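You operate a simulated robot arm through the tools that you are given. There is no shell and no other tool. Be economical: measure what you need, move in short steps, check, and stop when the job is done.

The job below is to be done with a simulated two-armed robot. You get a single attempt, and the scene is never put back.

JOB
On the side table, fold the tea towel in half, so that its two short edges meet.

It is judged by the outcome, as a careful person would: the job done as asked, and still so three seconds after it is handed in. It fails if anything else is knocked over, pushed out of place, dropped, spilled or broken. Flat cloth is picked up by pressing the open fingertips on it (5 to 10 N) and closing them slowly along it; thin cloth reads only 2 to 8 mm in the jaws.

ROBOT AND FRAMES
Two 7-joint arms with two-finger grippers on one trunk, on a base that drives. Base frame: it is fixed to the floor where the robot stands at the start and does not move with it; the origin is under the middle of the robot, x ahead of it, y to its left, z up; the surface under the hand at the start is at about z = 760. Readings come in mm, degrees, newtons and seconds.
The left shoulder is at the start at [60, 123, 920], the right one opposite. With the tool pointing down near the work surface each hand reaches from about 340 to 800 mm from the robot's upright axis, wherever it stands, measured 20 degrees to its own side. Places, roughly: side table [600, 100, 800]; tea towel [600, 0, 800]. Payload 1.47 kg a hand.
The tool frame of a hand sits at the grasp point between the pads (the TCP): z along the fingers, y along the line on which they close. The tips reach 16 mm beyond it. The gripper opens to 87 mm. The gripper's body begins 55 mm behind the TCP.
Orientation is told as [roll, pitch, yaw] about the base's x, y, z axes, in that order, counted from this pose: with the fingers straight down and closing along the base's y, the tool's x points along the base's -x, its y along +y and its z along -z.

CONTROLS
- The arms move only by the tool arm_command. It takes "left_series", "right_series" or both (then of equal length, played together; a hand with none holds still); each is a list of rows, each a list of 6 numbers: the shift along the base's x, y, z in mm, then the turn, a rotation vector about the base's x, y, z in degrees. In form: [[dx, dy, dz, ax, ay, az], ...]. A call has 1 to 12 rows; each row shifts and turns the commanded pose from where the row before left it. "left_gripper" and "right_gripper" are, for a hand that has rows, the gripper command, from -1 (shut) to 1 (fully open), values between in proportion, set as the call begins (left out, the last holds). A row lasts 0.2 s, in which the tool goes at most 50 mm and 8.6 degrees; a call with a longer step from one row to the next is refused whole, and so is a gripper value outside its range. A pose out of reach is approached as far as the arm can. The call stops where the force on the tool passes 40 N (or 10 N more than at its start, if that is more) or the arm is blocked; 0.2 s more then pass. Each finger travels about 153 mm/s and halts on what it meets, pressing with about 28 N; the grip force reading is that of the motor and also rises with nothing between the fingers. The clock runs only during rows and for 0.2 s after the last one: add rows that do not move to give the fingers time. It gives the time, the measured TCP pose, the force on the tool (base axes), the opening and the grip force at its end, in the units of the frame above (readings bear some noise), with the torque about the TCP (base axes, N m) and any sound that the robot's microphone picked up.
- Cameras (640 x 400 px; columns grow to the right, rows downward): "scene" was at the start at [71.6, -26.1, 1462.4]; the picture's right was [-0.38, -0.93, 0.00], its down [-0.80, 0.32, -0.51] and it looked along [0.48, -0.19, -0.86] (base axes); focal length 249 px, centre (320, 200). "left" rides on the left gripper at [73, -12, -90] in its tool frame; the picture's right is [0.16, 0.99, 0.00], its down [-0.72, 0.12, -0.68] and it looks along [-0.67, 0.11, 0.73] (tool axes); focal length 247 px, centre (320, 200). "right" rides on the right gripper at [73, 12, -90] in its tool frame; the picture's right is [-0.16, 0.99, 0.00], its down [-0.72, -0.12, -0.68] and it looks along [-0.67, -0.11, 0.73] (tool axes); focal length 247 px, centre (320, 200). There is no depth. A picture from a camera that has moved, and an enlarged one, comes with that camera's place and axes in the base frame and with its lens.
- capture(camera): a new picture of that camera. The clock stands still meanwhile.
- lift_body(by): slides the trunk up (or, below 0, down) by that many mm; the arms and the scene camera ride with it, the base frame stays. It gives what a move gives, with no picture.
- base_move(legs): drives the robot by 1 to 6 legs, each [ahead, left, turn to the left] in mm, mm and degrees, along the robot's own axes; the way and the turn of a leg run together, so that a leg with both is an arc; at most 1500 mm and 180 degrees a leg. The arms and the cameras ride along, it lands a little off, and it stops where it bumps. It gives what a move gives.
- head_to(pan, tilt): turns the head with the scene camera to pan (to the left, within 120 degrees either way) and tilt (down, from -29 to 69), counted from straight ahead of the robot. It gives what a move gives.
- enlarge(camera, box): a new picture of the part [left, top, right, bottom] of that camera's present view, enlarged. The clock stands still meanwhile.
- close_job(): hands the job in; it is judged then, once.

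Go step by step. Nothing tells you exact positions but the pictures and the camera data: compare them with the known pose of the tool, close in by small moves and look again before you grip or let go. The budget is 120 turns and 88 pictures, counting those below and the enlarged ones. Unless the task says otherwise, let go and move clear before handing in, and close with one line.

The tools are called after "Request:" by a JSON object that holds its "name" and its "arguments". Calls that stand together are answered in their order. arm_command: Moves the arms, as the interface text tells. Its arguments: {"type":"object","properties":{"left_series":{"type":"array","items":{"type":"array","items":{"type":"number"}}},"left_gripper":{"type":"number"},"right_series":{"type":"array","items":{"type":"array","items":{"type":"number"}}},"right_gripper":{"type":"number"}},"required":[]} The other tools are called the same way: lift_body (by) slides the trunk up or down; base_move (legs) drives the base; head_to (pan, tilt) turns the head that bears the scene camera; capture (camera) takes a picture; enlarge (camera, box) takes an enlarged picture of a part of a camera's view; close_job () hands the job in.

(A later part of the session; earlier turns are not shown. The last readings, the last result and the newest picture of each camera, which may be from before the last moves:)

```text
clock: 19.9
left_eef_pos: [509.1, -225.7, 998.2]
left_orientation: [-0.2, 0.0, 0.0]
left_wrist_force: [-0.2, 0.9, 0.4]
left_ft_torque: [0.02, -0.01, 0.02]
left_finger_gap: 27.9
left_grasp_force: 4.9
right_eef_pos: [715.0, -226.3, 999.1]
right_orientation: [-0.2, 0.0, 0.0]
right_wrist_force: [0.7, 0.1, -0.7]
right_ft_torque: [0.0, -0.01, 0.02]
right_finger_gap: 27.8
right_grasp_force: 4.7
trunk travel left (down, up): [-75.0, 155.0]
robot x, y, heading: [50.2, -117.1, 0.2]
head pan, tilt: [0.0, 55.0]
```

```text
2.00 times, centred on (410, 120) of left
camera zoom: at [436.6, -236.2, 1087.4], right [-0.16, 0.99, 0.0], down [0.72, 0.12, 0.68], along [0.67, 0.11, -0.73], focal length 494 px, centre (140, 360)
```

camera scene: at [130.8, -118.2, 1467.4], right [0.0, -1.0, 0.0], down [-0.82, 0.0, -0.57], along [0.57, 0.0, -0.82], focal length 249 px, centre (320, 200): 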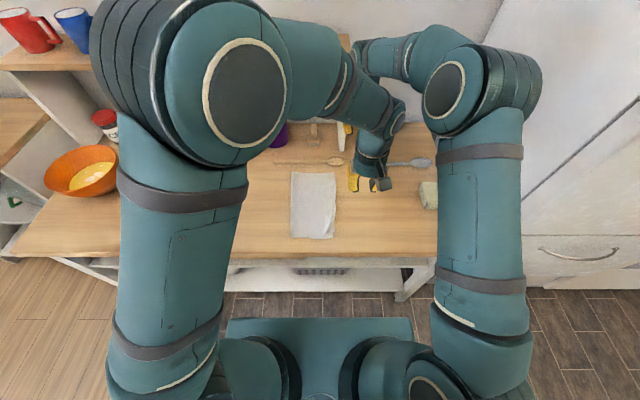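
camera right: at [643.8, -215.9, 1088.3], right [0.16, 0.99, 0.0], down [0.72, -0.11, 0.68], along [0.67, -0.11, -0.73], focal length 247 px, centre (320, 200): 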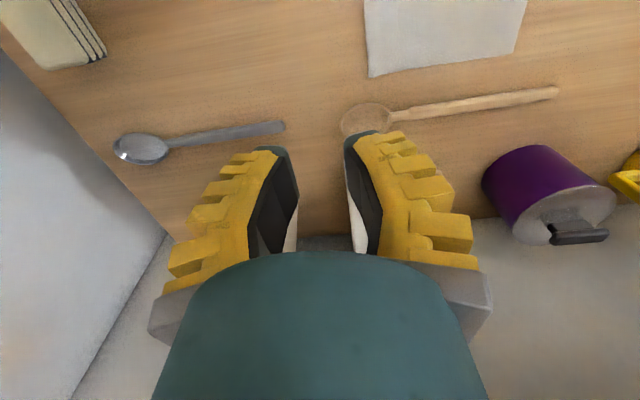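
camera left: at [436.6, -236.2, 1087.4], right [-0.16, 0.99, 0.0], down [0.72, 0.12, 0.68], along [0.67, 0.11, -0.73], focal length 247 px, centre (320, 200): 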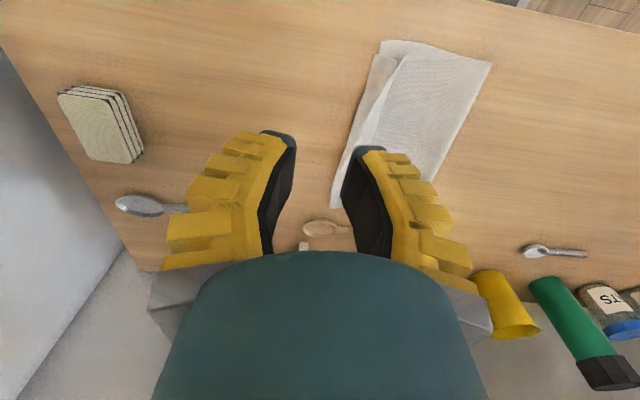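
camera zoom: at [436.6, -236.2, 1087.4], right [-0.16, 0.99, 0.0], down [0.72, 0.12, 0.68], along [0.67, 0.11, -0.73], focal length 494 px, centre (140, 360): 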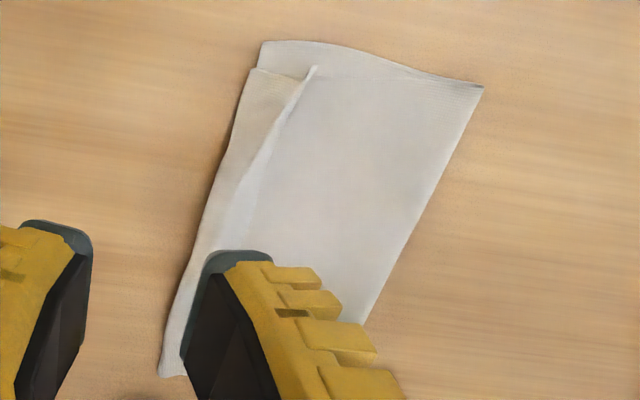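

The fold is laid but the top hem curled back over itself (~35 mm strip), with the crease at y≈-17. I'll use closed fingertips to flick that strip open outward, then regrip the freed edge properly; first I position both hands inside of the strip.

Request:
{"name": "arm_command", "arguments": {"left_series": [[0, 40, 0, 0, 0, 0], [-5, 40, 0, 0, 0, 0], [0, 40, -20, 0, 0, 0], [0, 0, -48, 0, 0, 0], [0, 0, -48, 0, 0, 0], [0, 0, -45, 0, 0, 0], [0, 0, -30, 0, 0, 0], [0, 0, 0, 0, 0, 0]], "right_series": [[0, 40, 0, 0, 0, 0], [-3, 40, 0, 0, 0, 0], [0, 40, -20, 0, 0, 0], [0, 0, -48, 0, 0, 0], [0, 0, -48, 0, 0, 0], [0, 0, -45, 0, 0, 0], [0, 0, -30, 0, 0, 0], [0, 0, 0, 0, 0, 0]], "left_gripper": -1, "right_gripper": -1}}

Request:
{"name": "capture", "arguments": {"camera": "left"}}

Request:
{"name": "capture", "arguments": {"camera": "right"}}

```text
clock: 21.7
left_eef_pos: [504.8, -106.4, 805.7]
left_orientation: [0.0, -0.1, 0.0]
left_wrist_force: [-0.5, 0.4, -0.1]
left_ft_torque: [0.0, -0.01, 0.02]
left_finger_gap: 0.0
left_grasp_force: 27.7
right_eef_pos: [713.0, -106.3, 808.4]
right_orientation: [0.0, 0.1, 0.0]
right_wrist_force: [0.0, 0.8, 0.0]
right_ft_torque: [0.02, -0.02, 0.0]
right_finger_gap: 0.2
right_grasp_force: 28.3
trunk travel left (down, up): [-75.0, 155.0]
robot x, y, heading: [50.2, -115.0, -0.0]
head pan, tilt: [0.0, 55.0]
```

```text
49 pictures are left
camera left: at [432.9, -117.5, 894.4], right [-0.16, 0.99, 0.0], down [0.72, 0.12, 0.68], along [0.67, 0.11, -0.73], focal length 247 px, centre (320, 200)
```

left: 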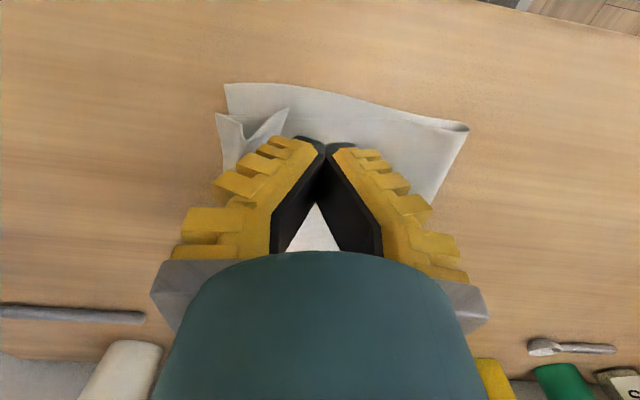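

```text
48 pictures are left
camera right: at [640.9, -96.8, 897.4], right [0.16, 0.99, 0.0], down [0.72, -0.12, 0.68], along [0.67, -0.11, -0.73], focal length 247 px, centre (320, 200)
```

right: 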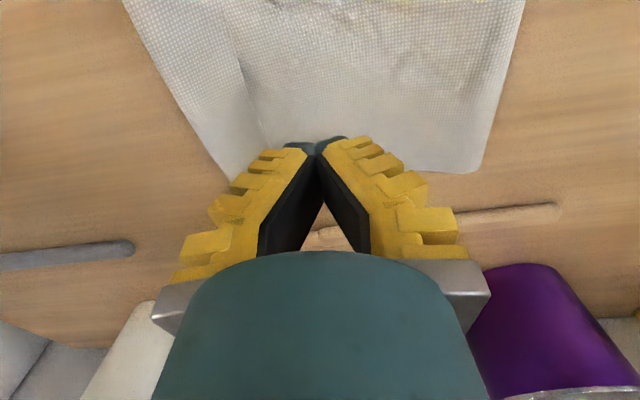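

Request:
{"name": "enlarge", "arguments": {"camera": "left", "box": [200, 70, 360, 170]}}

Request:
{"name": "enlarge", "arguments": {"camera": "right", "box": [120, 0, 360, 180]}}

```text
4.00 times, centred on (280, 120) of left
camera zoom: at [432.9, -117.5, 894.4], right [-0.16, 0.99, 0.0], down [0.72, 0.12, 0.68], along [0.67, 0.11, -0.73], focal length 988 px, centre (480, 520)
```

zoom: 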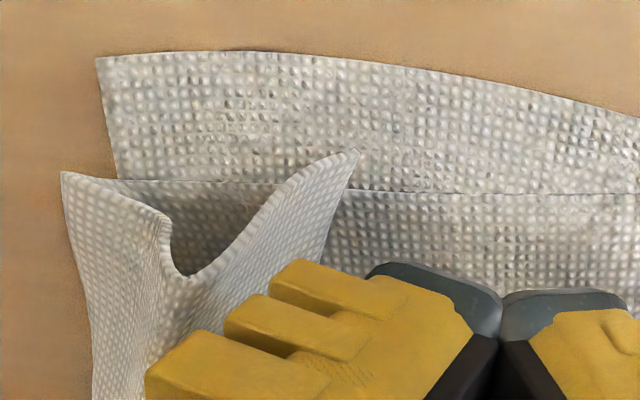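

```text
2.22 times, centred on (240, 90) of right
camera zoom: at [640.9, -96.8, 897.4], right [0.16, 0.99, 0.0], down [0.72, -0.12, 0.68], along [0.67, -0.11, -0.73], focal length 549 px, centre (498, 444)
```

zoom: 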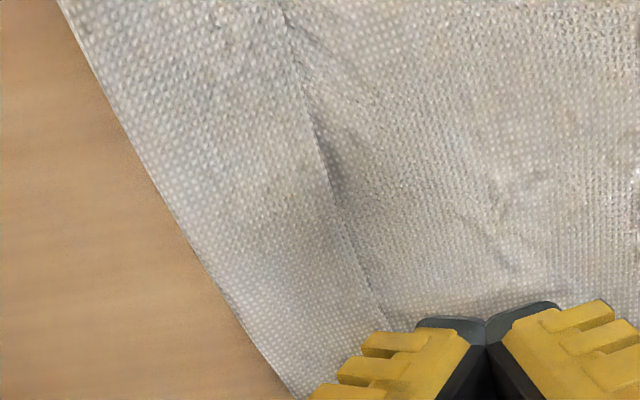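

The flap's free edge is at y≈-138 and the bend at y≈-176. I lower the closed fingertips just inside it to find light contact.

Request:
{"name": "arm_command", "arguments": {"left_series": [[0, -6, -12, 0, 0, 0], [0, -5, -10, 0, 0, 0], [0, 0, -3, 0, 0, 0], [0, 0, 0, 0, 0, 0]], "right_series": [[0, -6, -14, 0, 0, 0], [0, -5, -10, 0, 0, 0], [0, 0, -3, 0, 0, 0], [0, 0, 0, 0, 0, 0]]}}

```text
clock: 22.7
left_eef_pos: [503.6, -116.6, 781.5]
left_orientation: [0.0, 0.0, 0.0]
left_wrist_force: [-0.2, 0.2, 0.6]
left_ft_torque: [0.0, 0.0, -0.03]
left_finger_gap: 0.0
left_grasp_force: 27.8
right_eef_pos: [712.7, -118.1, 782.7]
right_orientation: [0.0, 0.0, 0.0]
right_wrist_force: [-0.2, -0.3, -0.1]
right_ft_torque: [0.02, 0.0, 0.01]
right_finger_gap: 0.0
right_grasp_force: 27.3
trunk travel left (down, up): [-75.0, 155.0]
robot x, y, heading: [50.4, -117.7, -0.1]
head pan, tilt: [0.0, 55.0]
```

Request:
{"name": "arm_command", "arguments": {"left_series": [[0, 0, -2, 0, 0, 0], [0, 0, 0, 0, 0, 0]], "right_series": [[0, 0, -3, 0, 0, 0], [0, 0, 0, 0, 0, 0]]}}

```text
clock: 23.3
left_eef_pos: [505.1, -115.4, 780.2]
left_orientation: [0.0, 0.0, 0.0]
left_wrist_force: [-0.4, 0.1, -1.6]
left_ft_torque: [0.0, 0.02, 0.02]
left_finger_gap: 0.0
left_grasp_force: 28.7
right_eef_pos: [711.8, -117.9, 778.1]
right_orientation: [-0.1, 0.0, 0.1]
right_wrist_force: [0.1, -0.2, -1.0]
right_ft_torque: [-0.03, 0.0, 0.01]
right_finger_gap: 0.0
right_grasp_force: 27.7
trunk travel left (down, up): [-75.0, 155.0]
robot x, y, heading: [53.4, -120.9, 0.3]
head pan, tilt: [0.0, 55.0]
```

Request:
{"name": "arm_command", "arguments": {"left_series": [[0, 0, -1.5, 0, 0, 0], [0, -10, 0, 0, 0, 0], [0, -10, 0, 0, 0, 0], [0, -10, 0, 0, 0, 0], [0, 0, 0, 0, 0, 0]], "right_series": [[0, 0, -0.5, 0, 0, 0], [0, -10, 0, 0, 0, 0], [0, -10, 0, 0, 0, 0], [0, -10, 0, 0, 0, 0], [0, 0, 0, 0, 0, 0]]}}

Request:
{"name": "enlarge", "arguments": {"camera": "left", "box": [200, 50, 440, 200]}}

Request:
{"name": "enlarge", "arguments": {"camera": "right", "box": [160, 0, 480, 200]}}

```text
clock: 24.5
left_eef_pos: [503.3, -146.4, 779.0]
left_orientation: [0.0, 0.0, 0.1]
left_wrist_force: [-0.5, -0.4, 0.1]
left_ft_torque: [-0.02, -0.01, 0.0]
left_finger_gap: 0.0
left_grasp_force: 27.8
right_eef_pos: [712.3, -146.9, 777.5]
right_orientation: [0.0, 0.0, 0.0]
right_wrist_force: [0.6, 0.5, -0.6]
right_ft_torque: [0.01, -0.01, -0.04]
right_finger_gap: 0.1
right_grasp_force: 28.0
trunk travel left (down, up): [-75.0, 155.0]
robot x, y, heading: [50.9, -120.0, 0.0]
head pan, tilt: [0.0, 55.0]
```

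```text
2.67 times, centred on (320, 125) of left
camera zoom: at [431.8, -158.3, 868.1], right [-0.16, 0.99, 0.0], down [0.72, 0.12, 0.68], along [0.67, 0.11, -0.73], focal length 659 px, centre (320, 400)
```

zoom: 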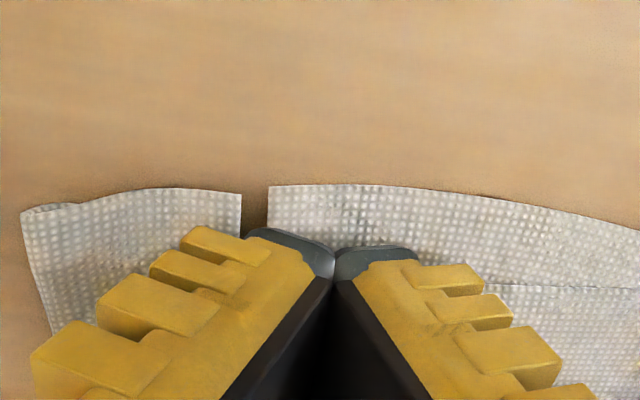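

```text
2.00 times, centred on (320, 100) of right
camera zoom: at [640.8, -137.0, 867.4], right [0.16, 0.99, 0.0], down [0.72, -0.12, 0.68], along [0.67, -0.11, -0.73], focal length 494 px, centre (320, 400)
```

zoom: 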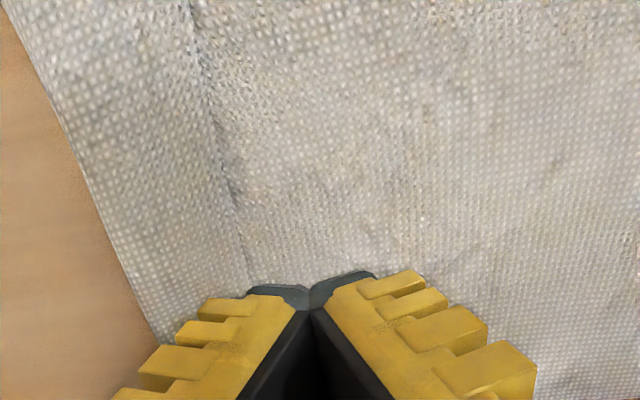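

The strip is being rolled outward. I continue the sweep to y≈-205.

Request:
{"name": "arm_command", "arguments": {"left_series": [[0, -12, 0, 0, 0, 0], [0, -12, 0, 0, 0, 0], [0, -12, 0, 0, 0, 0], [0, -12, 0, 0, 0, 0], [0, -12, 0, 0, 0, 0], [0, 0, 0, 0, 0, 0]], "right_series": [[0, -12, 0, 0, 0, 0], [0, -12, 0, 0, 0, 0], [0, -12, 0, 0, 0, 0], [0, -12, 0, 0, 0, 0], [0, -12, 0, 0, 0, 0], [0, 0, 0, 0, 0, 0]]}}

Request:
{"name": "capture", "arguments": {"camera": "left"}}

Request:
{"name": "capture", "arguments": {"camera": "right"}}

```text
clock: 25.9
left_eef_pos: [503.5, -208.0, 781.2]
left_orientation: [0.0, 0.0, 0.0]
left_wrist_force: [0.1, 0.1, -1.0]
left_ft_torque: [0.03, 0.01, 0.01]
left_finger_gap: 0.3
left_grasp_force: 27.7
right_eef_pos: [712.2, -207.5, 778.2]
right_orientation: [0.0, -0.1, 0.1]
right_wrist_force: [-0.3, -0.5, 0.1]
right_ft_torque: [-0.03, 0.03, -0.03]
right_finger_gap: 0.0
right_grasp_force: 28.4
trunk travel left (down, up): [-75.0, 155.0]
robot x, y, heading: [51.5, -120.6, 0.0]
head pan, tilt: [0.0, 55.0]
```

```text
43 pictures are left
camera left: at [431.6, -218.4, 868.8], right [-0.16, 0.99, 0.0], down [0.72, 0.12, 0.68], along [0.67, 0.11, -0.73], focal length 247 px, centre (320, 200)
```

left: 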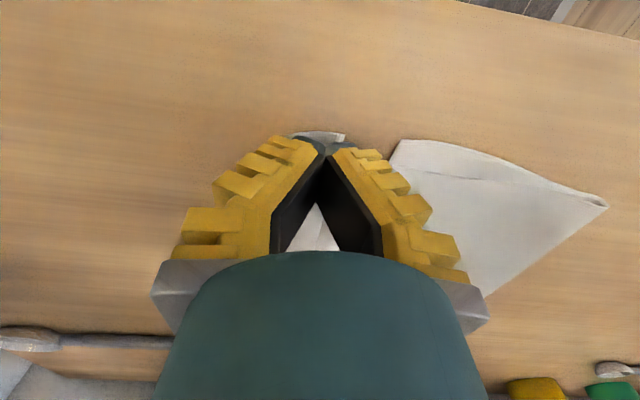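

```text
42 pictures are left
camera right: at [641.0, -197.0, 867.3], right [0.16, 0.99, 0.0], down [0.72, -0.12, 0.68], along [0.67, -0.11, -0.73], focal length 247 px, centre (320, 200)
```

right: 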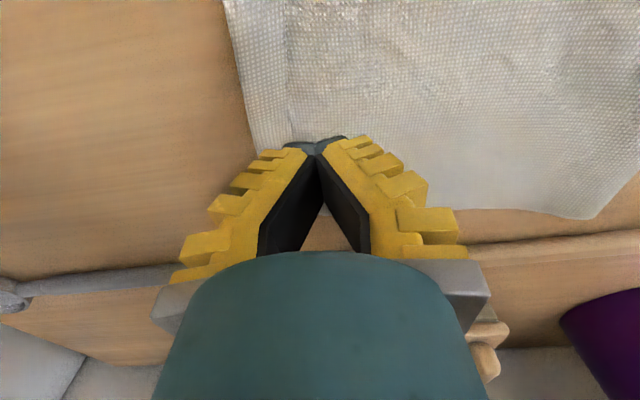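

I lift clear to inspect.

Request:
{"name": "arm_command", "arguments": {"left_series": [[0, -5, 25, 0, 0, 0], [0, -20, 40, 0, 0, 0], [0, -20, 40, 0, 0, 0], [0, -10, 40, 0, 0, 0], [0, 0, 0, 0, 0, 0]], "right_series": [[0, -5, 25, 0, 0, 0], [0, -20, 40, 0, 0, 0], [0, -20, 40, 0, 0, 0], [0, -10, 40, 0, 0, 0], [0, 0, 0, 0, 0, 0]]}}

Request:
{"name": "enlarge", "arguments": {"camera": "scene", "box": [260, 155, 420, 255]}}

Request:
{"name": "capture", "arguments": {"camera": "left"}}

```text
clock: 27.1
left_eef_pos: [502.7, -260.9, 925.1]
left_orientation: [0.0, 0.1, 0.1]
left_wrist_force: [-0.5, -1.0, -1.1]
left_ft_torque: [0.0, 0.03, -0.01]
left_finger_gap: 0.1
left_grasp_force: 27.6
right_eef_pos: [713.0, -264.1, 921.3]
right_orientation: [0.0, 0.1, 0.1]
right_wrist_force: [-0.1, 0.3, 0.6]
right_ft_torque: [-0.04, 0.06, 0.0]
right_finger_gap: 0.0
right_grasp_force: 27.9
trunk travel left (down, up): [-75.0, 155.0]
robot x, y, heading: [48.1, -117.8, 0.3]
head pan, tilt: [0.0, 55.0]
```

```text
4.00 times, centred on (340, 205) of scene
camera zoom: at [131.6, -118.6, 1467.3], right [0.0, -1.0, 0.0], down [-0.82, 0.0, -0.57], along [0.57, 0.0, -0.82], focal length 995 px, centre (240, 180)
```

zoom: 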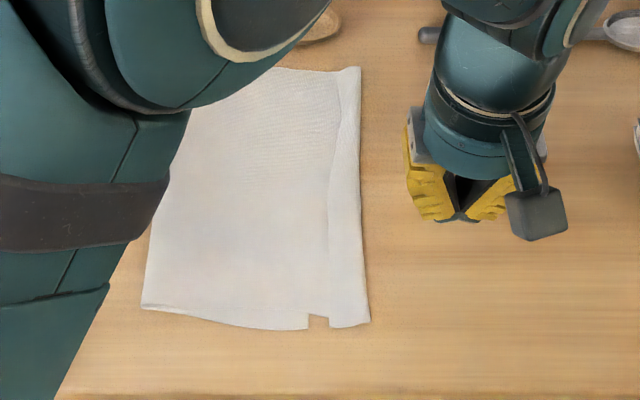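

```text
40 pictures are left
camera left: at [430.7, -273.0, 1013.7], right [-0.16, 0.99, 0.0], down [0.72, 0.12, 0.68], along [0.67, 0.11, -0.73], focal length 247 px, centre (320, 200)
```

left: 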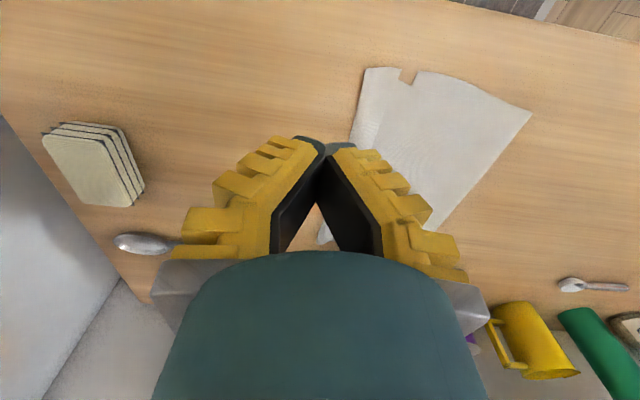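

Request:
{"name": "enlarge", "arguments": {"camera": "left", "box": [320, 50, 480, 150]}}

Request:
{"name": "enlarge", "arguments": {"camera": "right", "box": [240, 0, 480, 150]}}

```text
4.00 times, centred on (400, 100) of left
camera zoom: at [430.7, -273.0, 1013.7], right [-0.16, 0.99, 0.0], down [0.72, 0.12, 0.68], along [0.67, 0.11, -0.73], focal length 988 px, centre (0, 600)
```

zoom: 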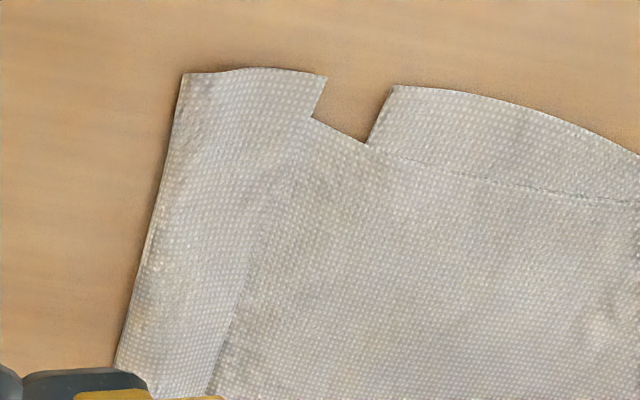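

```text
2.67 times, centred on (360, 75) of right
camera zoom: at [640.9, -253.9, 1011.0], right [0.16, 0.99, 0.0], down [0.72, -0.12, 0.68], along [0.67, -0.11, -0.73], focal length 659 px, centre (213, 533)
```

zoom: 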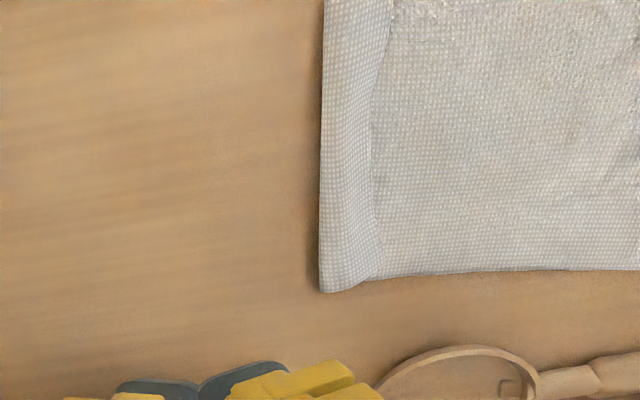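

The strip is still folded on top; everything just slid out. New plan: pinch the upper layer just inside the strip, lift so the strip falls open by gravity, then set it back with the tail draping outward onto the lower edge.

Request:
{"name": "arm_command", "arguments": {"left_series": [[10, 35, 0, 0, 0, 0], [9, 35, 0, 0, 0, 0], [0, 31, -20, 0, 0, 0], [0, 0, -45, 0, 0, 0], [0, 0, -40, 0, 0, 0], [0, 0, -20, 0, 0, 0], [0, 0, 0, 0, 0, 0]], "right_series": [[6, 30, 0, 0, 0, 0], [6, 30, 0, 0, 0, 0], [0, 26, -20, 0, 0, 0], [0, 0, -45, 0, 0, 0], [0, 0, -40, 0, 0, 0], [0, 0, -16, 0, 0, 0], [0, 0, 0, 0, 0, 0]], "left_gripper": -0.48, "right_gripper": -0.48}}

Request:
{"name": "capture", "arguments": {"camera": "left"}}

Request:
{"name": "capture", "arguments": {"camera": "right"}}

```text
clock: 28.7
left_eef_pos: [524.3, -159.7, 798.1]
left_orientation: [0.1, 0.0, 0.1]
left_wrist_force: [-0.7, 1.2, 0.3]
left_ft_torque: [0.01, 0.01, -0.03]
left_finger_gap: 28.8
left_grasp_force: 4.9
right_eef_pos: [724.4, -176.3, 800.9]
right_orientation: [0.0, -0.1, 0.0]
right_wrist_force: [-1.1, 0.1, -0.8]
right_ft_torque: [0.01, 0.0, -0.02]
right_finger_gap: 28.6
right_grasp_force: 4.4
trunk travel left (down, up): [-75.0, 155.0]
robot x, y, heading: [52.0, -119.1, -0.1]
head pan, tilt: [0.0, 55.0]
```

```text
37 pictures are left
camera left: at [451.3, -172.4, 887.5], right [-0.16, 0.99, 0.0], down [0.72, 0.12, 0.68], along [0.67, 0.11, -0.73], focal length 247 px, centre (320, 200)
```

left: 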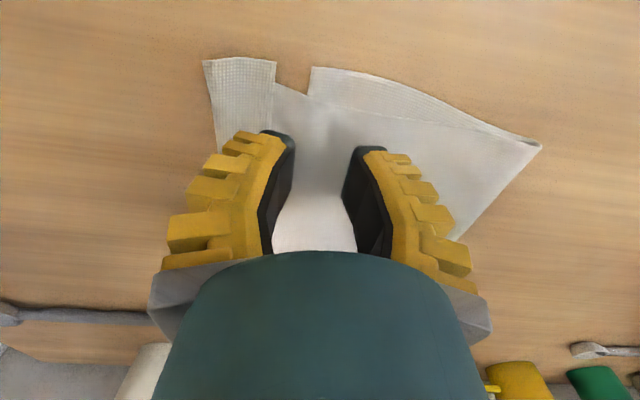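

```text
36 pictures are left
camera right: at [652.2, -167.0, 890.7], right [0.16, 0.99, 0.0], down [0.72, -0.12, 0.68], along [0.67, -0.11, -0.73], focal length 247 px, centre (320, 200)
```

right: 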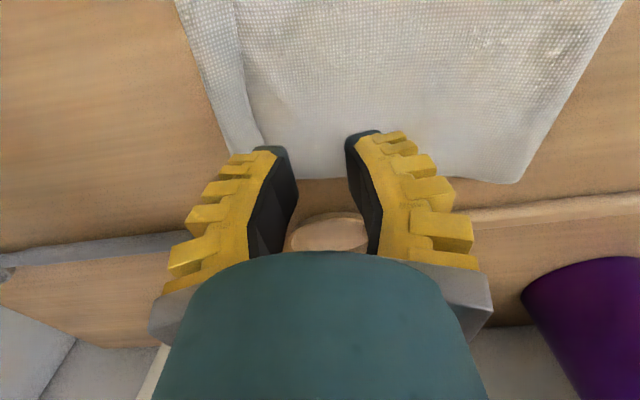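

Request:
{"name": "arm_command", "arguments": {"left_series": [[0, 0, -10, 0, 0, 0], [0, 0, -6, 0, 0, 0], [0, 0, -2, 0, 0, 0], [0, 0, 0, 0, 0, 0]], "right_series": [[0, 0, -12, 0, 0, 0], [0, 0, -6, 0, 0, 0], [0, 0, -2, 0, 0, 0], [0, 0, 0, 0, 0, 0]]}}

```text
clock: 29.7
left_eef_pos: [522.4, -160.0, 780.1]
left_orientation: [0.1, -0.1, 0.0]
left_wrist_force: [0.4, 0.1, -0.3]
left_ft_torque: [0.0, -0.01, 0.02]
left_finger_gap: 28.8
left_grasp_force: 5.3
right_eef_pos: [724.1, -177.0, 781.7]
right_orientation: [-0.1, 0.0, -0.1]
right_wrist_force: [-0.3, -0.7, -0.1]
right_ft_torque: [0.01, 0.03, -0.01]
right_finger_gap: 29.0
right_grasp_force: 4.0
trunk travel left (down, up): [-75.0, 155.0]
robot x, y, heading: [50.1, -120.5, -0.0]
head pan, tilt: [0.0, 55.0]
```

Request:
{"name": "arm_command", "arguments": {"left_series": [[0, 0, -2, 0, 0, 0], [0, 0, -1, 0, 0, 0], [0, 0, 0, 0, 0, 0]], "right_series": [[0, 0, -2.5, 0, 0, 0], [0, 0, -1.5, 0, 0, 0], [0, 0, 0, 0, 0, 0]]}}

```text
clock: 30.5
left_eef_pos: [522.7, -160.0, 778.3]
left_orientation: [0.0, 0.0, -0.1]
left_wrist_force: [-0.6, -1.4, 0.8]
left_ft_torque: [0.02, 0.01, 0.0]
left_finger_gap: 25.8
left_grasp_force: 4.6
right_eef_pos: [723.7, -176.6, 778.7]
right_orientation: [0.0, -0.1, 0.1]
right_wrist_force: [-0.6, 0.3, 5.1]
right_ft_torque: [-0.02, 0.0, -0.01]
right_finger_gap: 26.3
right_grasp_force: 3.9
trunk travel left (down, up): [-75.0, 155.0]
robot x, y, heading: [48.3, -119.8, -0.0]
head pan, tilt: [0.0, 55.0]
```

Request:
{"name": "arm_command", "arguments": {"left_series": [[0, 0, -1, 0, 0, 0], [0, 0, 0, 0, 0, 0]], "right_series": [[0, 0, -0.3, 0, 0, 0], [0, 0, 0, 0, 0, 0]], "left_gripper": -0.58, "right_gripper": -0.58}}

Request:
{"name": "arm_command", "arguments": {"left_series": [[0, 0, 0, 0, 0, 0]], "right_series": [[0, 0, 0, 0, 0, 0]], "left_gripper": -0.7, "right_gripper": -0.7}}

Request:
{"name": "enlarge", "arguments": {"camera": "left", "box": [200, 30, 440, 200]}}

Request:
{"name": "enlarge", "arguments": {"camera": "right", "box": [200, 50, 440, 220]}}

```text
clock: 31.1
left_eef_pos: [522.5, -160.7, 777.5]
left_orientation: [-0.1, 0.0, 0.1]
left_wrist_force: [-0.1, -0.1, 7.3]
left_ft_torque: [0.04, 0.0, 0.02]
left_finger_gap: 21.9
left_grasp_force: 3.6
right_eef_pos: [724.7, -177.7, 777.6]
right_orientation: [0.0, 0.0, 0.0]
right_wrist_force: [-1.0, 0.6, 6.5]
right_ft_torque: [0.0, -0.01, 0.0]
right_finger_gap: 22.2
right_grasp_force: 3.9
trunk travel left (down, up): [-75.0, 155.0]
robot x, y, heading: [54.9, -117.9, 0.1]
head pan, tilt: [0.0, 55.0]
```

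```text
clock: 31.5
left_eef_pos: [522.0, -160.5, 777.1]
left_orientation: [0.0, 0.0, 0.1]
left_wrist_force: [0.4, -0.3, 2.4]
left_ft_torque: [0.03, -0.01, 0.01]
left_finger_gap: 15.0
left_grasp_force: 7.8
right_eef_pos: [723.8, -177.3, 777.0]
right_orientation: [0.1, -0.1, 0.0]
right_wrist_force: [-0.8, -0.6, 2.3]
right_ft_torque: [-0.01, 0.0, -0.03]
right_finger_gap: 14.8
right_grasp_force: 7.7
trunk travel left (down, up): [-75.0, 155.0]
robot x, y, heading: [54.5, -118.5, 0.3]
head pan, tilt: [0.0, 55.0]
```

```text
2.35 times, centred on (320, 115) of left
camera zoom: at [450.2, -171.8, 865.7], right [-0.16, 0.99, 0.0], down [0.72, 0.12, 0.68], along [0.67, 0.11, -0.73], focal length 581 px, centre (320, 400)
```

zoom: 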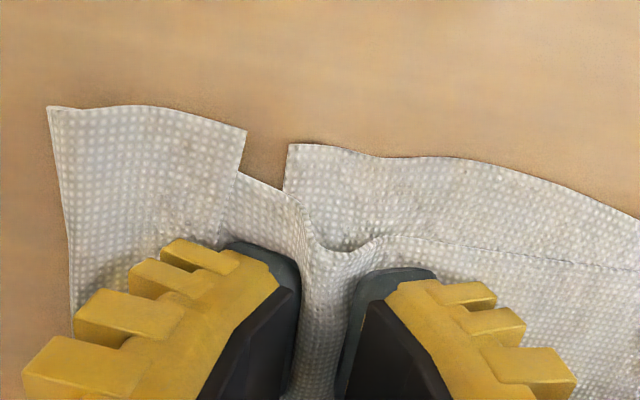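

```text
2.35 times, centred on (320, 135) of right
camera zoom: at [652.0, -166.9, 866.8], right [0.16, 0.99, 0.0], down [0.72, -0.12, 0.68], along [0.67, -0.11, -0.73], focal length 581 px, centre (320, 353)
```

zoom: 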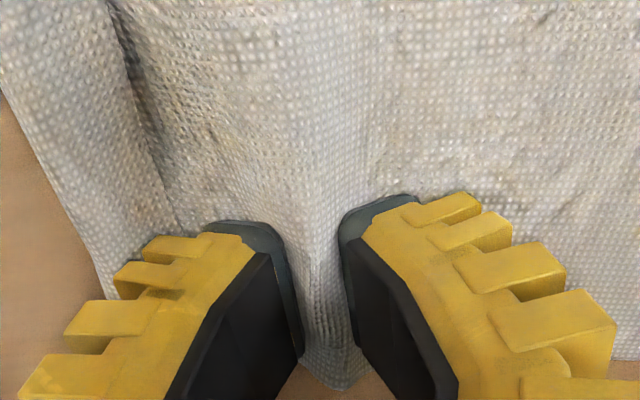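

A pleat of the upper layer only is rising in each jaw. I close fully and lift while moving inward.

Request:
{"name": "arm_command", "arguments": {"left_series": [[0, 0, 0, 0, 0, 0]], "right_series": [[0, 0, 0, 0, 0, 0]], "left_gripper": -0.82, "right_gripper": -0.82}}

Request:
{"name": "arm_command", "arguments": {"left_series": [[0, 0, 0, 0, 0, 0], [0, 0, 0, 0, 0, 0]], "right_series": [[0, 0, 0, 0, 0, 0], [0, 0, 0, 0, 0, 0]], "left_gripper": -1, "right_gripper": -1}}

Request:
{"name": "arm_command", "arguments": {"left_series": [[0, 3, 15, 0, 0, 0], [-2, 6, 15, 0, 0, 0], [-2, 6, 15, 0, 0, 0], [-2, 6, 15, 0, 0, 0], [0, 0, 0, 0, 0, 0]], "right_series": [[0, 3, 15, 0, 0, 0], [-2, 6, 15, 0, 0, 0], [-2, 6, 15, 0, 0, 0], [-2, 6, 15, 0, 0, 0], [0, 0, 0, 0, 0, 0]]}}

Request:
{"name": "capture", "arguments": {"camera": "left"}}

Request:
{"name": "capture", "arguments": {"camera": "right"}}

```text
clock: 31.9
left_eef_pos: [523.0, -160.4, 775.5]
left_orientation: [0.1, 0.0, 0.0]
left_wrist_force: [0.2, 0.5, 7.2]
left_ft_torque: [-0.01, -0.03, -0.02]
left_finger_gap: 12.8
left_grasp_force: 4.1
right_eef_pos: [723.6, -177.3, 777.9]
right_orientation: [0.0, 0.0, 0.0]
right_wrist_force: [0.0, 0.3, 3.3]
right_ft_torque: [-0.06, -0.04, -0.04]
right_finger_gap: 12.2
right_grasp_force: 5.1
trunk travel left (down, up): [-75.0, 155.0]
robot x, y, heading: [52.1, -116.7, -0.1]
head pan, tilt: [0.0, 55.0]
```

```text
clock: 32.5
left_eef_pos: [522.4, -160.3, 778.4]
left_orientation: [0.0, -0.1, 0.0]
left_wrist_force: [-1.0, -1.3, 14.4]
left_ft_torque: [-0.03, 0.04, 0.03]
left_finger_gap: 0.1
left_grasp_force: 29.9
right_eef_pos: [724.7, -176.4, 776.9]
right_orientation: [0.0, 0.0, 0.0]
right_wrist_force: [0.0, 0.3, 4.1]
right_ft_torque: [0.05, -0.01, 0.01]
right_finger_gap: 0.1
right_grasp_force: 28.5
trunk travel left (down, up): [-75.0, 155.0]
robot x, y, heading: [49.2, -116.8, -0.2]
head pan, tilt: [0.0, 55.0]
```

```text
clock: 33.7
left_eef_pos: [517.2, -139.9, 836.0]
left_orientation: [-0.1, 0.0, 0.1]
left_wrist_force: [0.7, -0.1, 0.3]
left_ft_torque: [0.02, -0.01, 0.03]
left_finger_gap: 0.0
left_grasp_force: 22.0
right_eef_pos: [718.9, -155.4, 836.5]
right_orientation: [0.1, 0.0, 0.0]
right_wrist_force: [0.5, 0.3, -0.5]
right_ft_torque: [0.0, 0.02, -0.01]
right_finger_gap: 0.0
right_grasp_force: 29.8
trunk travel left (down, up): [-75.0, 155.0]
robot x, y, heading: [51.7, -118.6, 0.0]
head pan, tilt: [0.0, 55.0]
```

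```text
33 pictures are left
camera left: at [444.8, -149.9, 925.7], right [-0.16, 0.99, 0.0], down [0.72, 0.12, 0.68], along [0.67, 0.11, -0.73], focal length 247 px, centre (320, 200)
```

left: 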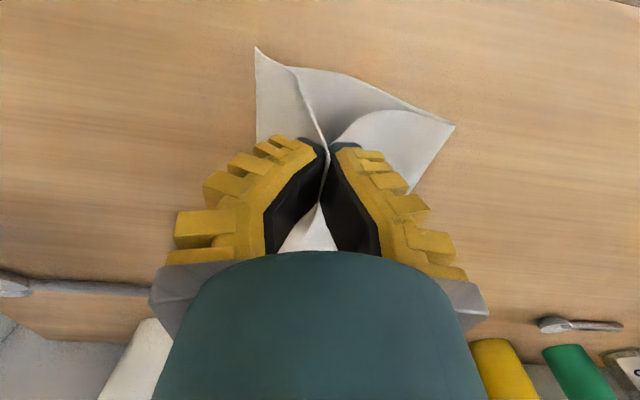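

```text
32 pictures are left
camera right: at [646.8, -145.6, 926.0], right [0.16, 0.99, 0.0], down [0.72, -0.12, 0.68], along [0.67, -0.11, -0.73], focal length 247 px, centre (320, 200)
```

right: 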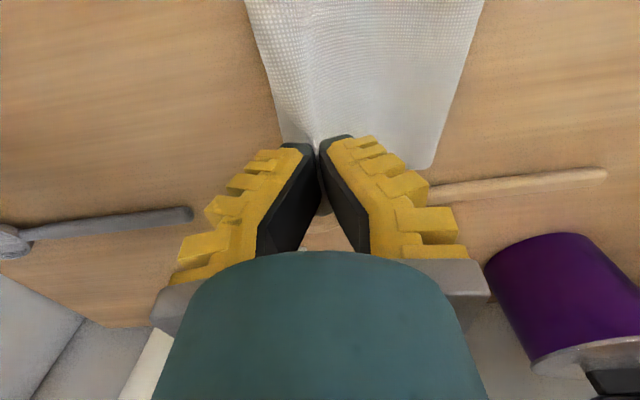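

Request:
{"name": "enlarge", "arguments": {"camera": "left", "box": [220, 30, 460, 180]}}

Request:
{"name": "enlarge", "arguments": {"camera": "right", "box": [230, 0, 470, 150]}}

```text
2.67 times, centred on (340, 105) of left
camera zoom: at [444.8, -149.9, 925.7], right [-0.16, 0.99, 0.0], down [0.72, 0.12, 0.68], along [0.67, 0.11, -0.73], focal length 659 px, centre (267, 453)
```

zoom: 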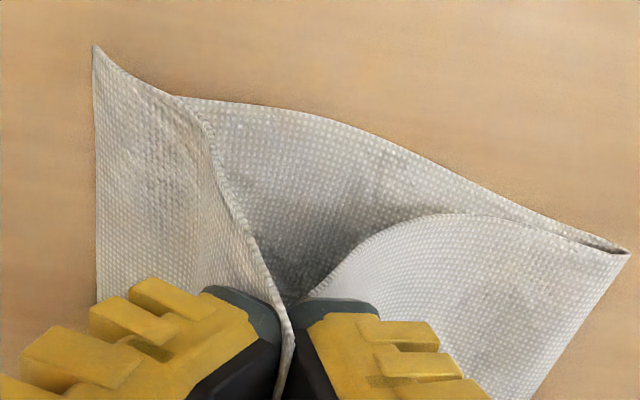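

```text
2.67 times, centred on (350, 75) of right
camera zoom: at [646.8, -145.6, 926.0], right [0.16, 0.99, 0.0], down [0.72, -0.12, 0.68], along [0.67, -0.11, -0.73], focal length 659 px, centre (240, 533)
```

zoom: 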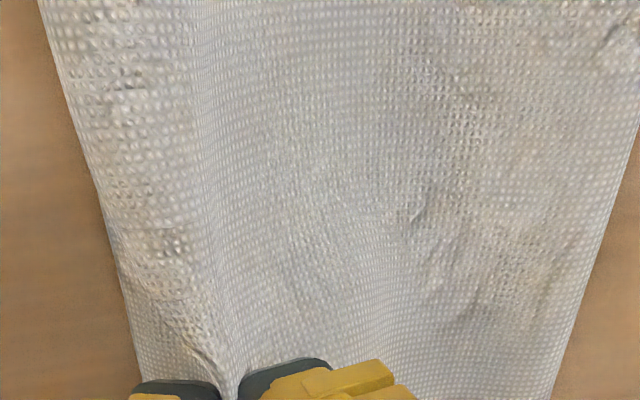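

The strip has fallen open and the tail now drapes outward correctly (edge near y≈-182). I lower a bit so the tail lies flat, then draw both hands inward so the edge trails back to the lower edge at y≈-172.

Request:
{"name": "arm_command", "arguments": {"left_series": [[0, 3, -12, 0, 0, 0], [0, 3, -12, 0, 0, 0], [0, 3, -8, 0, 0, 0], [0, 10, 0, 0, 0, 0], [0, 10, 0, 0, 0, 0], [0, 10, 0, 0, 0, 0], [0, 0, 0, 0, 0, 0]], "right_series": [[0, 3, -12, 0, 0, 0], [0, 3, -12, 0, 0, 0], [0, 3, -8, 0, 0, 0], [0, 12, 0, 0, 0, 0], [0, 12, 0, 0, 0, 0], [0, 12, 0, 0, 0, 0], [0, 0, 0, 0, 0, 0]]}}

Request:
{"name": "enlarge", "arguments": {"camera": "left", "box": [180, 30, 500, 230]}}

Request:
{"name": "enlarge", "arguments": {"camera": "right", "box": [180, 0, 500, 200]}}

```text
clock: 35.3
left_eef_pos: [515.4, -100.8, 805.1]
left_orientation: [0.0, 0.0, 0.0]
left_wrist_force: [0.2, -0.8, -0.1]
left_ft_torque: [0.0, -0.01, 0.04]
left_finger_gap: 0.0
left_grasp_force: 23.8
right_eef_pos: [717.1, -111.4, 804.4]
right_orientation: [-0.1, 0.0, 0.0]
right_wrist_force: [0.0, 0.6, 0.5]
right_ft_torque: [0.01, 0.0, 0.0]
right_finger_gap: 0.0
right_grasp_force: 30.1
trunk travel left (down, up): [-75.0, 155.0]
robot x, y, heading: [47.6, -121.6, 0.0]
head pan, tilt: [0.0, 55.0]
```

```text
2.00 times, centred on (340, 130) of left
camera zoom: at [444.3, -112.1, 894.1], right [-0.16, 0.99, 0.0], down [0.72, 0.12, 0.68], along [0.67, 0.11, -0.73], focal length 494 px, centre (280, 340)
```

zoom: 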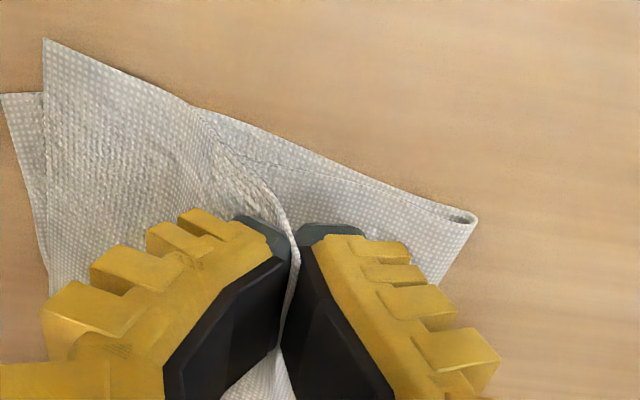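

```text
2.00 times, centred on (340, 100) of right
camera zoom: at [645.7, -100.2, 894.2], right [0.16, 0.99, 0.0], down [0.72, -0.12, 0.68], along [0.67, -0.11, -0.73], focal length 494 px, centre (280, 400)
```

zoom: 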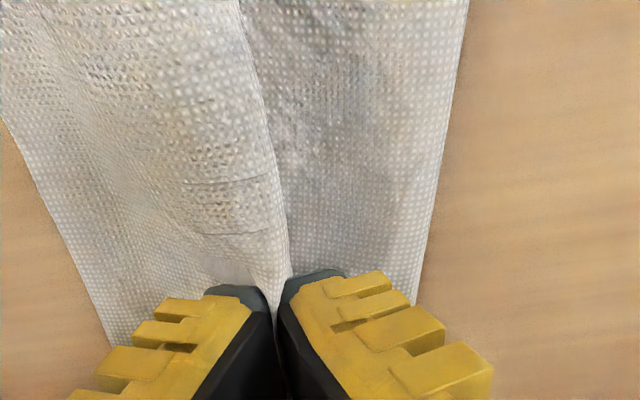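

Request:
{"name": "capture", "arguments": {"camera": "scene"}}

Request:
{"name": "enlarge", "arguments": {"camera": "scene", "box": [260, 150, 420, 250]}}

```text
27 pictures are left
camera scene: at [130.9, -118.7, 1467.5], right [0.0, -1.0, 0.0], down [-0.82, 0.0, -0.57], along [0.57, 0.0, -0.82], focal length 249 px, centre (320, 200)
```

scene: 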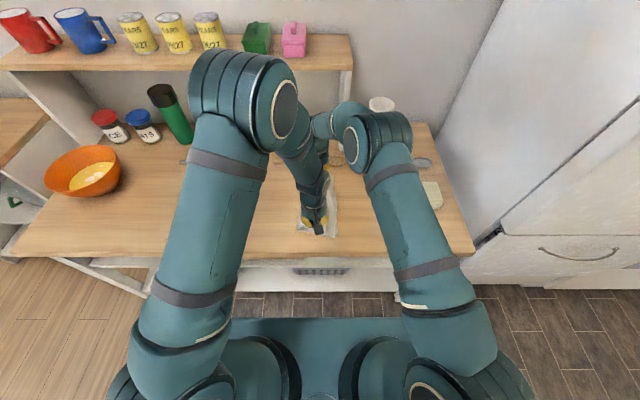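

```text
4.00 times, centred on (340, 200) of scene
camera zoom: at [130.9, -118.7, 1467.5], right [0.0, -1.0, 0.0], down [-0.82, 0.0, -0.57], along [0.57, 0.0, -0.82], focal length 995 px, centre (240, 200)
```

zoom: 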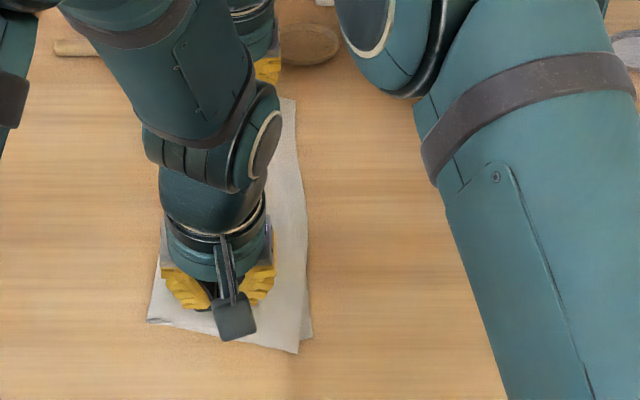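

Some slack is trapped under the tail. I'll lift up and inward to take it out and relay the lower layer, leaning the fingers outward so the tail sticks out toward -y, and shift +12 mm in x to align sides.

Request:
{"name": "arm_command", "arguments": {"left_series": [[2, 8, 14, -5, 0, 0], [2, 12, 12, -5, 0, 0], [2, 13, 10, -5, 0, 0], [2, 13, 8, -5, 0, 0], [2, 14, 5, -5, 0, 0], [2, 14, 3, -5, 0, 0], [0, 14, 0, -5, 0, 0], [0, 12, 0, -5, 0, 0], [0, 0, 0, 0, 0, 0]], "right_series": [[2, 8, 14, -5, 0, 0], [2, 13, 12, -5, 0, 0], [2, 14, 10, -5, 0, 0], [2, 14, 8, -5, 0, 0], [2, 15, 5, -5, 0, 0], [2, 15, 3, -5, 0, 0], [0, 16, 0, -5, 0, 0], [0, 15, 0, -5, 0, 0], [0, 0, 0, 0, 0, 0]]}}

Request:
{"name": "capture", "arguments": {"camera": "left"}}

Request:
{"name": "capture", "arguments": {"camera": "scene"}}

```text
clock: 37.3
left_eef_pos: [526.8, -3.0, 856.5]
left_orientation: [-40.1, 0.2, -0.2]
left_wrist_force: [-20.6, -1.7, 5.1]
left_ft_torque: [0.37, -1.92, 0.9]
left_finger_gap: 0.0
left_grasp_force: 30.2
right_eef_pos: [683.5, -22.1, 862.7]
right_orientation: [-40.0, -0.1, -0.1]
right_wrist_force: [21.5, 3.2, -5.8]
right_ft_torque: [-0.45, 0.98, -1.52]
right_finger_gap: 0.0
right_grasp_force: 28.3
right hand out of reach, approached as far as the arm can: row 6, 7, 8
trunk travel left (down, up): [-75.0, 155.0]
robot x, y, heading: [51.4, -116.0, 0.2]
head pan, tilt: [0.0, 55.0]
```

```text
25 pictures are left
camera left: at [454.8, 47.1, 931.5], right [-0.16, 0.76, -0.64], down [0.73, 0.52, 0.44], along [0.67, -0.39, -0.63], focal length 247 px, centre (320, 200)
```

left: 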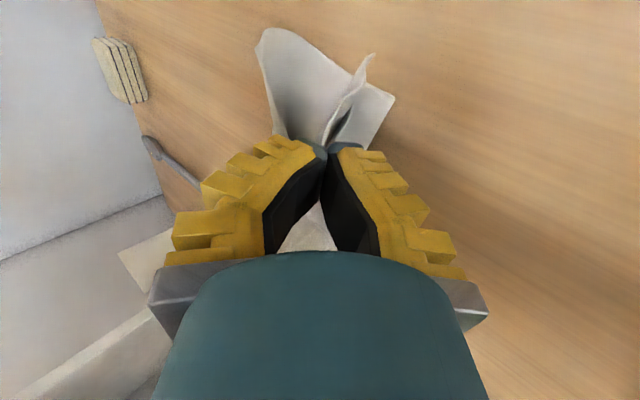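

```text
24 pictures are left
camera scene: at [131.4, -119.1, 1467.4], right [0.0, -1.0, 0.0], down [-0.82, 0.0, -0.57], along [0.57, 0.0, -0.82], focal length 249 px, centre (320, 200)
```

scene: 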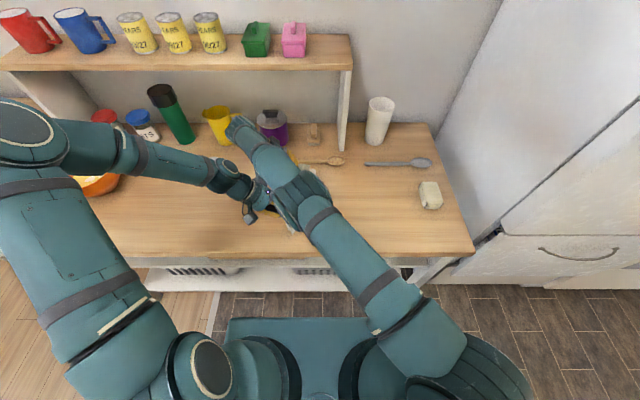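

The arms are touching in that leaned pose; I turn both hands back upright at this height to separate them.

Request:
{"name": "arm_command", "arguments": {"left_series": [[0, -3, 0, 5, 0, 0], [0, -3, 0, 5, 0, 0], [0, -3, 0, 5, 0, 0], [0, -3, 0, 5, 0, 0], [0, -3, 0, 5, 0, 0], [0, 0, 0, 5, 0, 0], [0, 0, 0, 5, 0, 0], [0, 0, 0, 5, 0, 0], [0, 0, 0, 0, 0, 0]], "right_series": [[0, -3, 0, 5, 0, 0], [0, -3, 0, 5, 0, 0], [0, -3, 0, 5, 0, 0], [0, -3, 0, 5, 0, 0], [0, -3, 0, 5, 0, 0], [0, 0, 0, 5, 0, 0], [0, 0, 0, 5, 0, 0], [0, 0, 0, 5, 0, 0], [0, 0, 0, 0, 0, 0]]}}

Request:
{"name": "capture", "arguments": {"camera": "left"}}

Request:
{"name": "capture", "arguments": {"camera": "right"}}

```text
clock: 37.9
left_eef_pos: [527.2, -7.4, 857.8]
left_orientation: [-31.3, 0.1, -0.3]
left_wrist_force: [-2.7, -0.8, -0.6]
left_ft_torque: [0.0, -0.22, 0.09]
left_finger_gap: 0.0
left_grasp_force: 28.5
right_eef_pos: [685.4, -27.9, 862.3]
right_orientation: [-31.3, -0.2, -0.1]
right_wrist_force: [4.3, -3.3, 1.8]
right_ft_torque: [-0.06, 0.23, -0.16]
right_finger_gap: 0.0
right_grasp_force: 27.5
trunk travel left (down, up): [-75.0, 155.0]
robot x, y, heading: [50.0, -121.9, -0.3]
head pan, tilt: [0.0, 55.0]
stopped in row 2 (left hand): the force on the tool passed its limit at 44 N (the readings are from after the stop); the commanded pose is now the measured one
```

```text
23 pictures are left
camera left: at [455.0, 30.0, 939.4], right [-0.15, 0.84, -0.51], down [0.73, 0.45, 0.52], along [0.67, -0.29, -0.68], focal length 247 px, centre (320, 200)
```

left: 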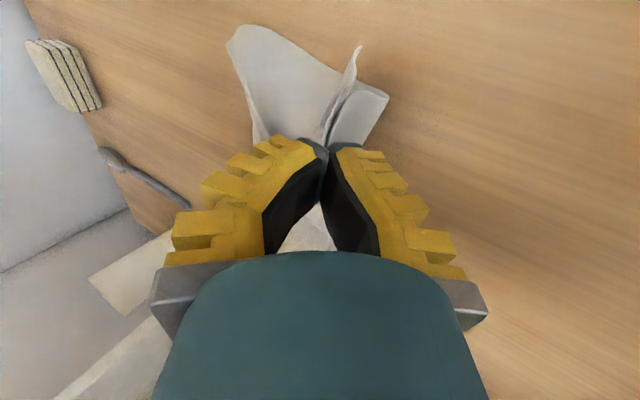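

```text
22 pictures are left
camera right: at [612.5, 26.1, 931.2], right [0.16, 0.84, -0.51], down [0.72, 0.25, 0.64], along [0.67, -0.47, -0.57], focal length 247 px, centre (320, 200)
```

right: 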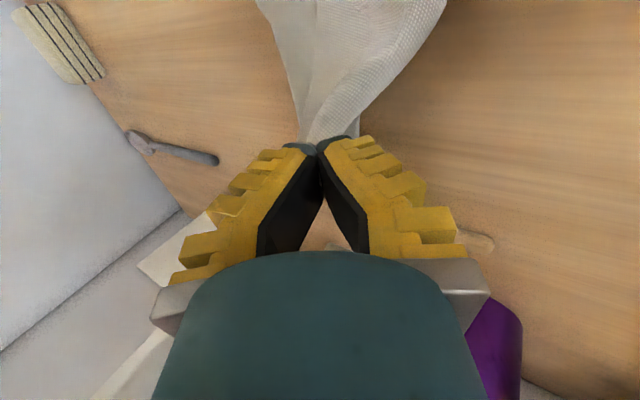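

Request:
{"name": "arm_command", "arguments": {"left_series": [[-3, 0, 0, 4, 0, 0], [-3, 0, 0, 4, 0, 0], [-3, 0, 0, 4, 0, 0], [0, 0, 0, 4, 0, 0], [0, 0, 0, 4, 0, 0], [0, 0, 0, 4, 0, 0], [0, 0, 0, 4, 0, 0], [0, 0, 0, 3.3, 0, 0], [0, 0, 0, 0, 0, 0]], "right_series": [[6, -2, 0, 4, 0, 0], [6, -2, 0, 4, 0, 0], [6, -1, 0, 4, 0, 0], [6, 0, 0, 4, 0, 0], [6, 0, 0, 4, 0, 0], [4, 0, 0, 4, 0, 0], [4, 0, 0, 4, 0, 0], [4, 0, 0, 3.3, 0, 0], [0, 0, 0, 0, 0, 0]]}}

Request:
{"name": "capture", "arguments": {"camera": "left"}}

Request:
{"name": "capture", "arguments": {"camera": "right"}}

```text
clock: 39.9
left_eef_pos: [517.6, -6.9, 857.4]
left_orientation: [0.2, 0.2, -0.1]
left_wrist_force: [-0.3, 0.3, -0.4]
left_ft_torque: [0.02, 0.01, 0.01]
left_finger_gap: 0.1
left_grasp_force: 28.2
right_eef_pos: [725.9, -32.5, 861.0]
right_orientation: [0.0, -0.1, -0.2]
right_wrist_force: [0.7, -0.2, 0.1]
right_ft_torque: [0.05, 0.02, 0.01]
right_finger_gap: 0.2
right_grasp_force: 30.0
trunk travel left (down, up): [-75.0, 155.0]
robot x, y, heading: [50.0, -117.0, -0.1]
head pan, tilt: [0.0, 55.0]
```

```text
21 pictures are left
camera left: at [446.4, -17.9, 946.9], right [-0.15, 0.99, 0.0], down [0.73, 0.11, 0.68], along [0.67, 0.11, -0.73], focal length 247 px, centre (320, 200)
```

left: 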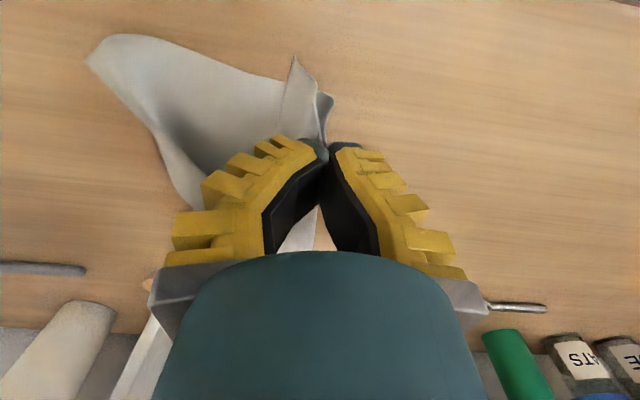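

```text
20 pictures are left
camera right: at [654.3, -22.9, 950.1], right [0.16, 0.99, 0.0], down [0.72, -0.12, 0.68], along [0.67, -0.11, -0.73], focal length 247 px, centre (320, 200)
```

right: 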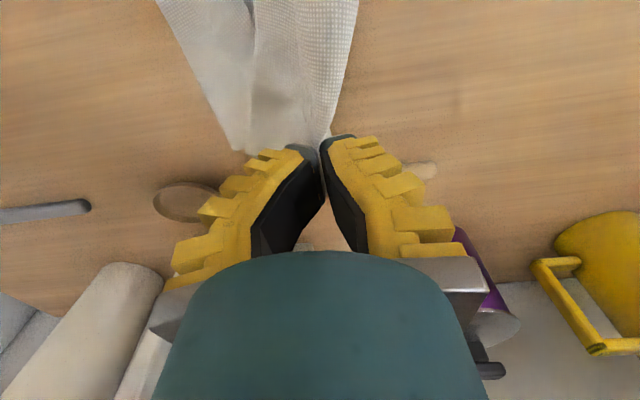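

Both grips survived. The lower layer is now rotated ~12° (corners about (513,-165) and (758,-114)), so I aim relative to it: swing both hands out past the target at height so the tail hangs free, then come down while drawing inward so the tail drapes outward.

Request:
{"name": "arm_command", "arguments": {"left_series": [[2, -18, 4, 0, 0, 0], [2, -18, 2, 0, 0, 0], [2, -18, 0, 0, 0, 0], [2, -20, 0, 0, 0, 0], [2, -20, 0, 0, 0, 0], [2, -20, 0, 0, 0, 0], [2, -20, 0, 0, 0, 0], [0, 0, 0, 0, 0, 0]], "right_series": [[0, -9, 0, 0, 0, 0], [0, -9, 0, 0, 0, 0], [0, -9, 0, 0, 0, 0], [0, -10, 0, 0, 0, 0], [1, -10, 0, 0, 0, 0], [1, -12, 0, 0, 0, 0], [1, -12, 0, 0, 0, 0], [0, 0, 0, 0, 0, 0]]}}

Request:
{"name": "capture", "arguments": {"camera": "left"}}

Request:
{"name": "capture", "arguments": {"camera": "right"}}

```text
clock: 41.7
left_eef_pos: [533.2, -141.8, 862.8]
left_orientation: [0.0, 0.1, -0.2]
left_wrist_force: [-0.3, 1.4, 0.5]
left_ft_torque: [0.01, 0.0, -0.01]
left_finger_gap: 0.1
left_grasp_force: 27.2
right_eef_pos: [729.7, -105.3, 860.1]
right_orientation: [0.0, -0.2, 0.0]
right_wrist_force: [-0.3, 0.2, -0.4]
right_ft_torque: [0.0, -0.02, -0.04]
right_finger_gap: 0.0
right_grasp_force: 28.0
trunk travel left (down, up): [-75.0, 155.0]
robot x, y, heading: [46.4, -115.9, 0.1]
head pan, tilt: [0.0, 55.0]
```

```text
19 pictures are left
camera left: at [460.2, -152.8, 952.5], right [-0.15, 0.99, 0.0], down [0.73, 0.11, 0.68], along [0.67, 0.11, -0.73], focal length 247 px, centre (320, 200)
```

left: 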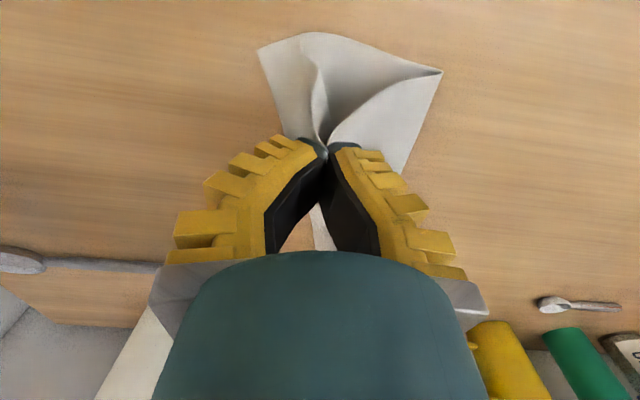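

```text
18 pictures are left
camera right: at [657.6, -94.5, 949.5], right [0.16, 0.99, 0.0], down [0.72, -0.12, 0.68], along [0.67, -0.11, -0.73], focal length 247 px, centre (320, 200)
```

right: 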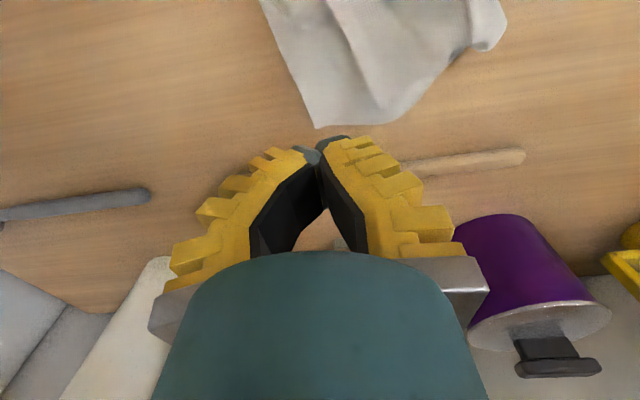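

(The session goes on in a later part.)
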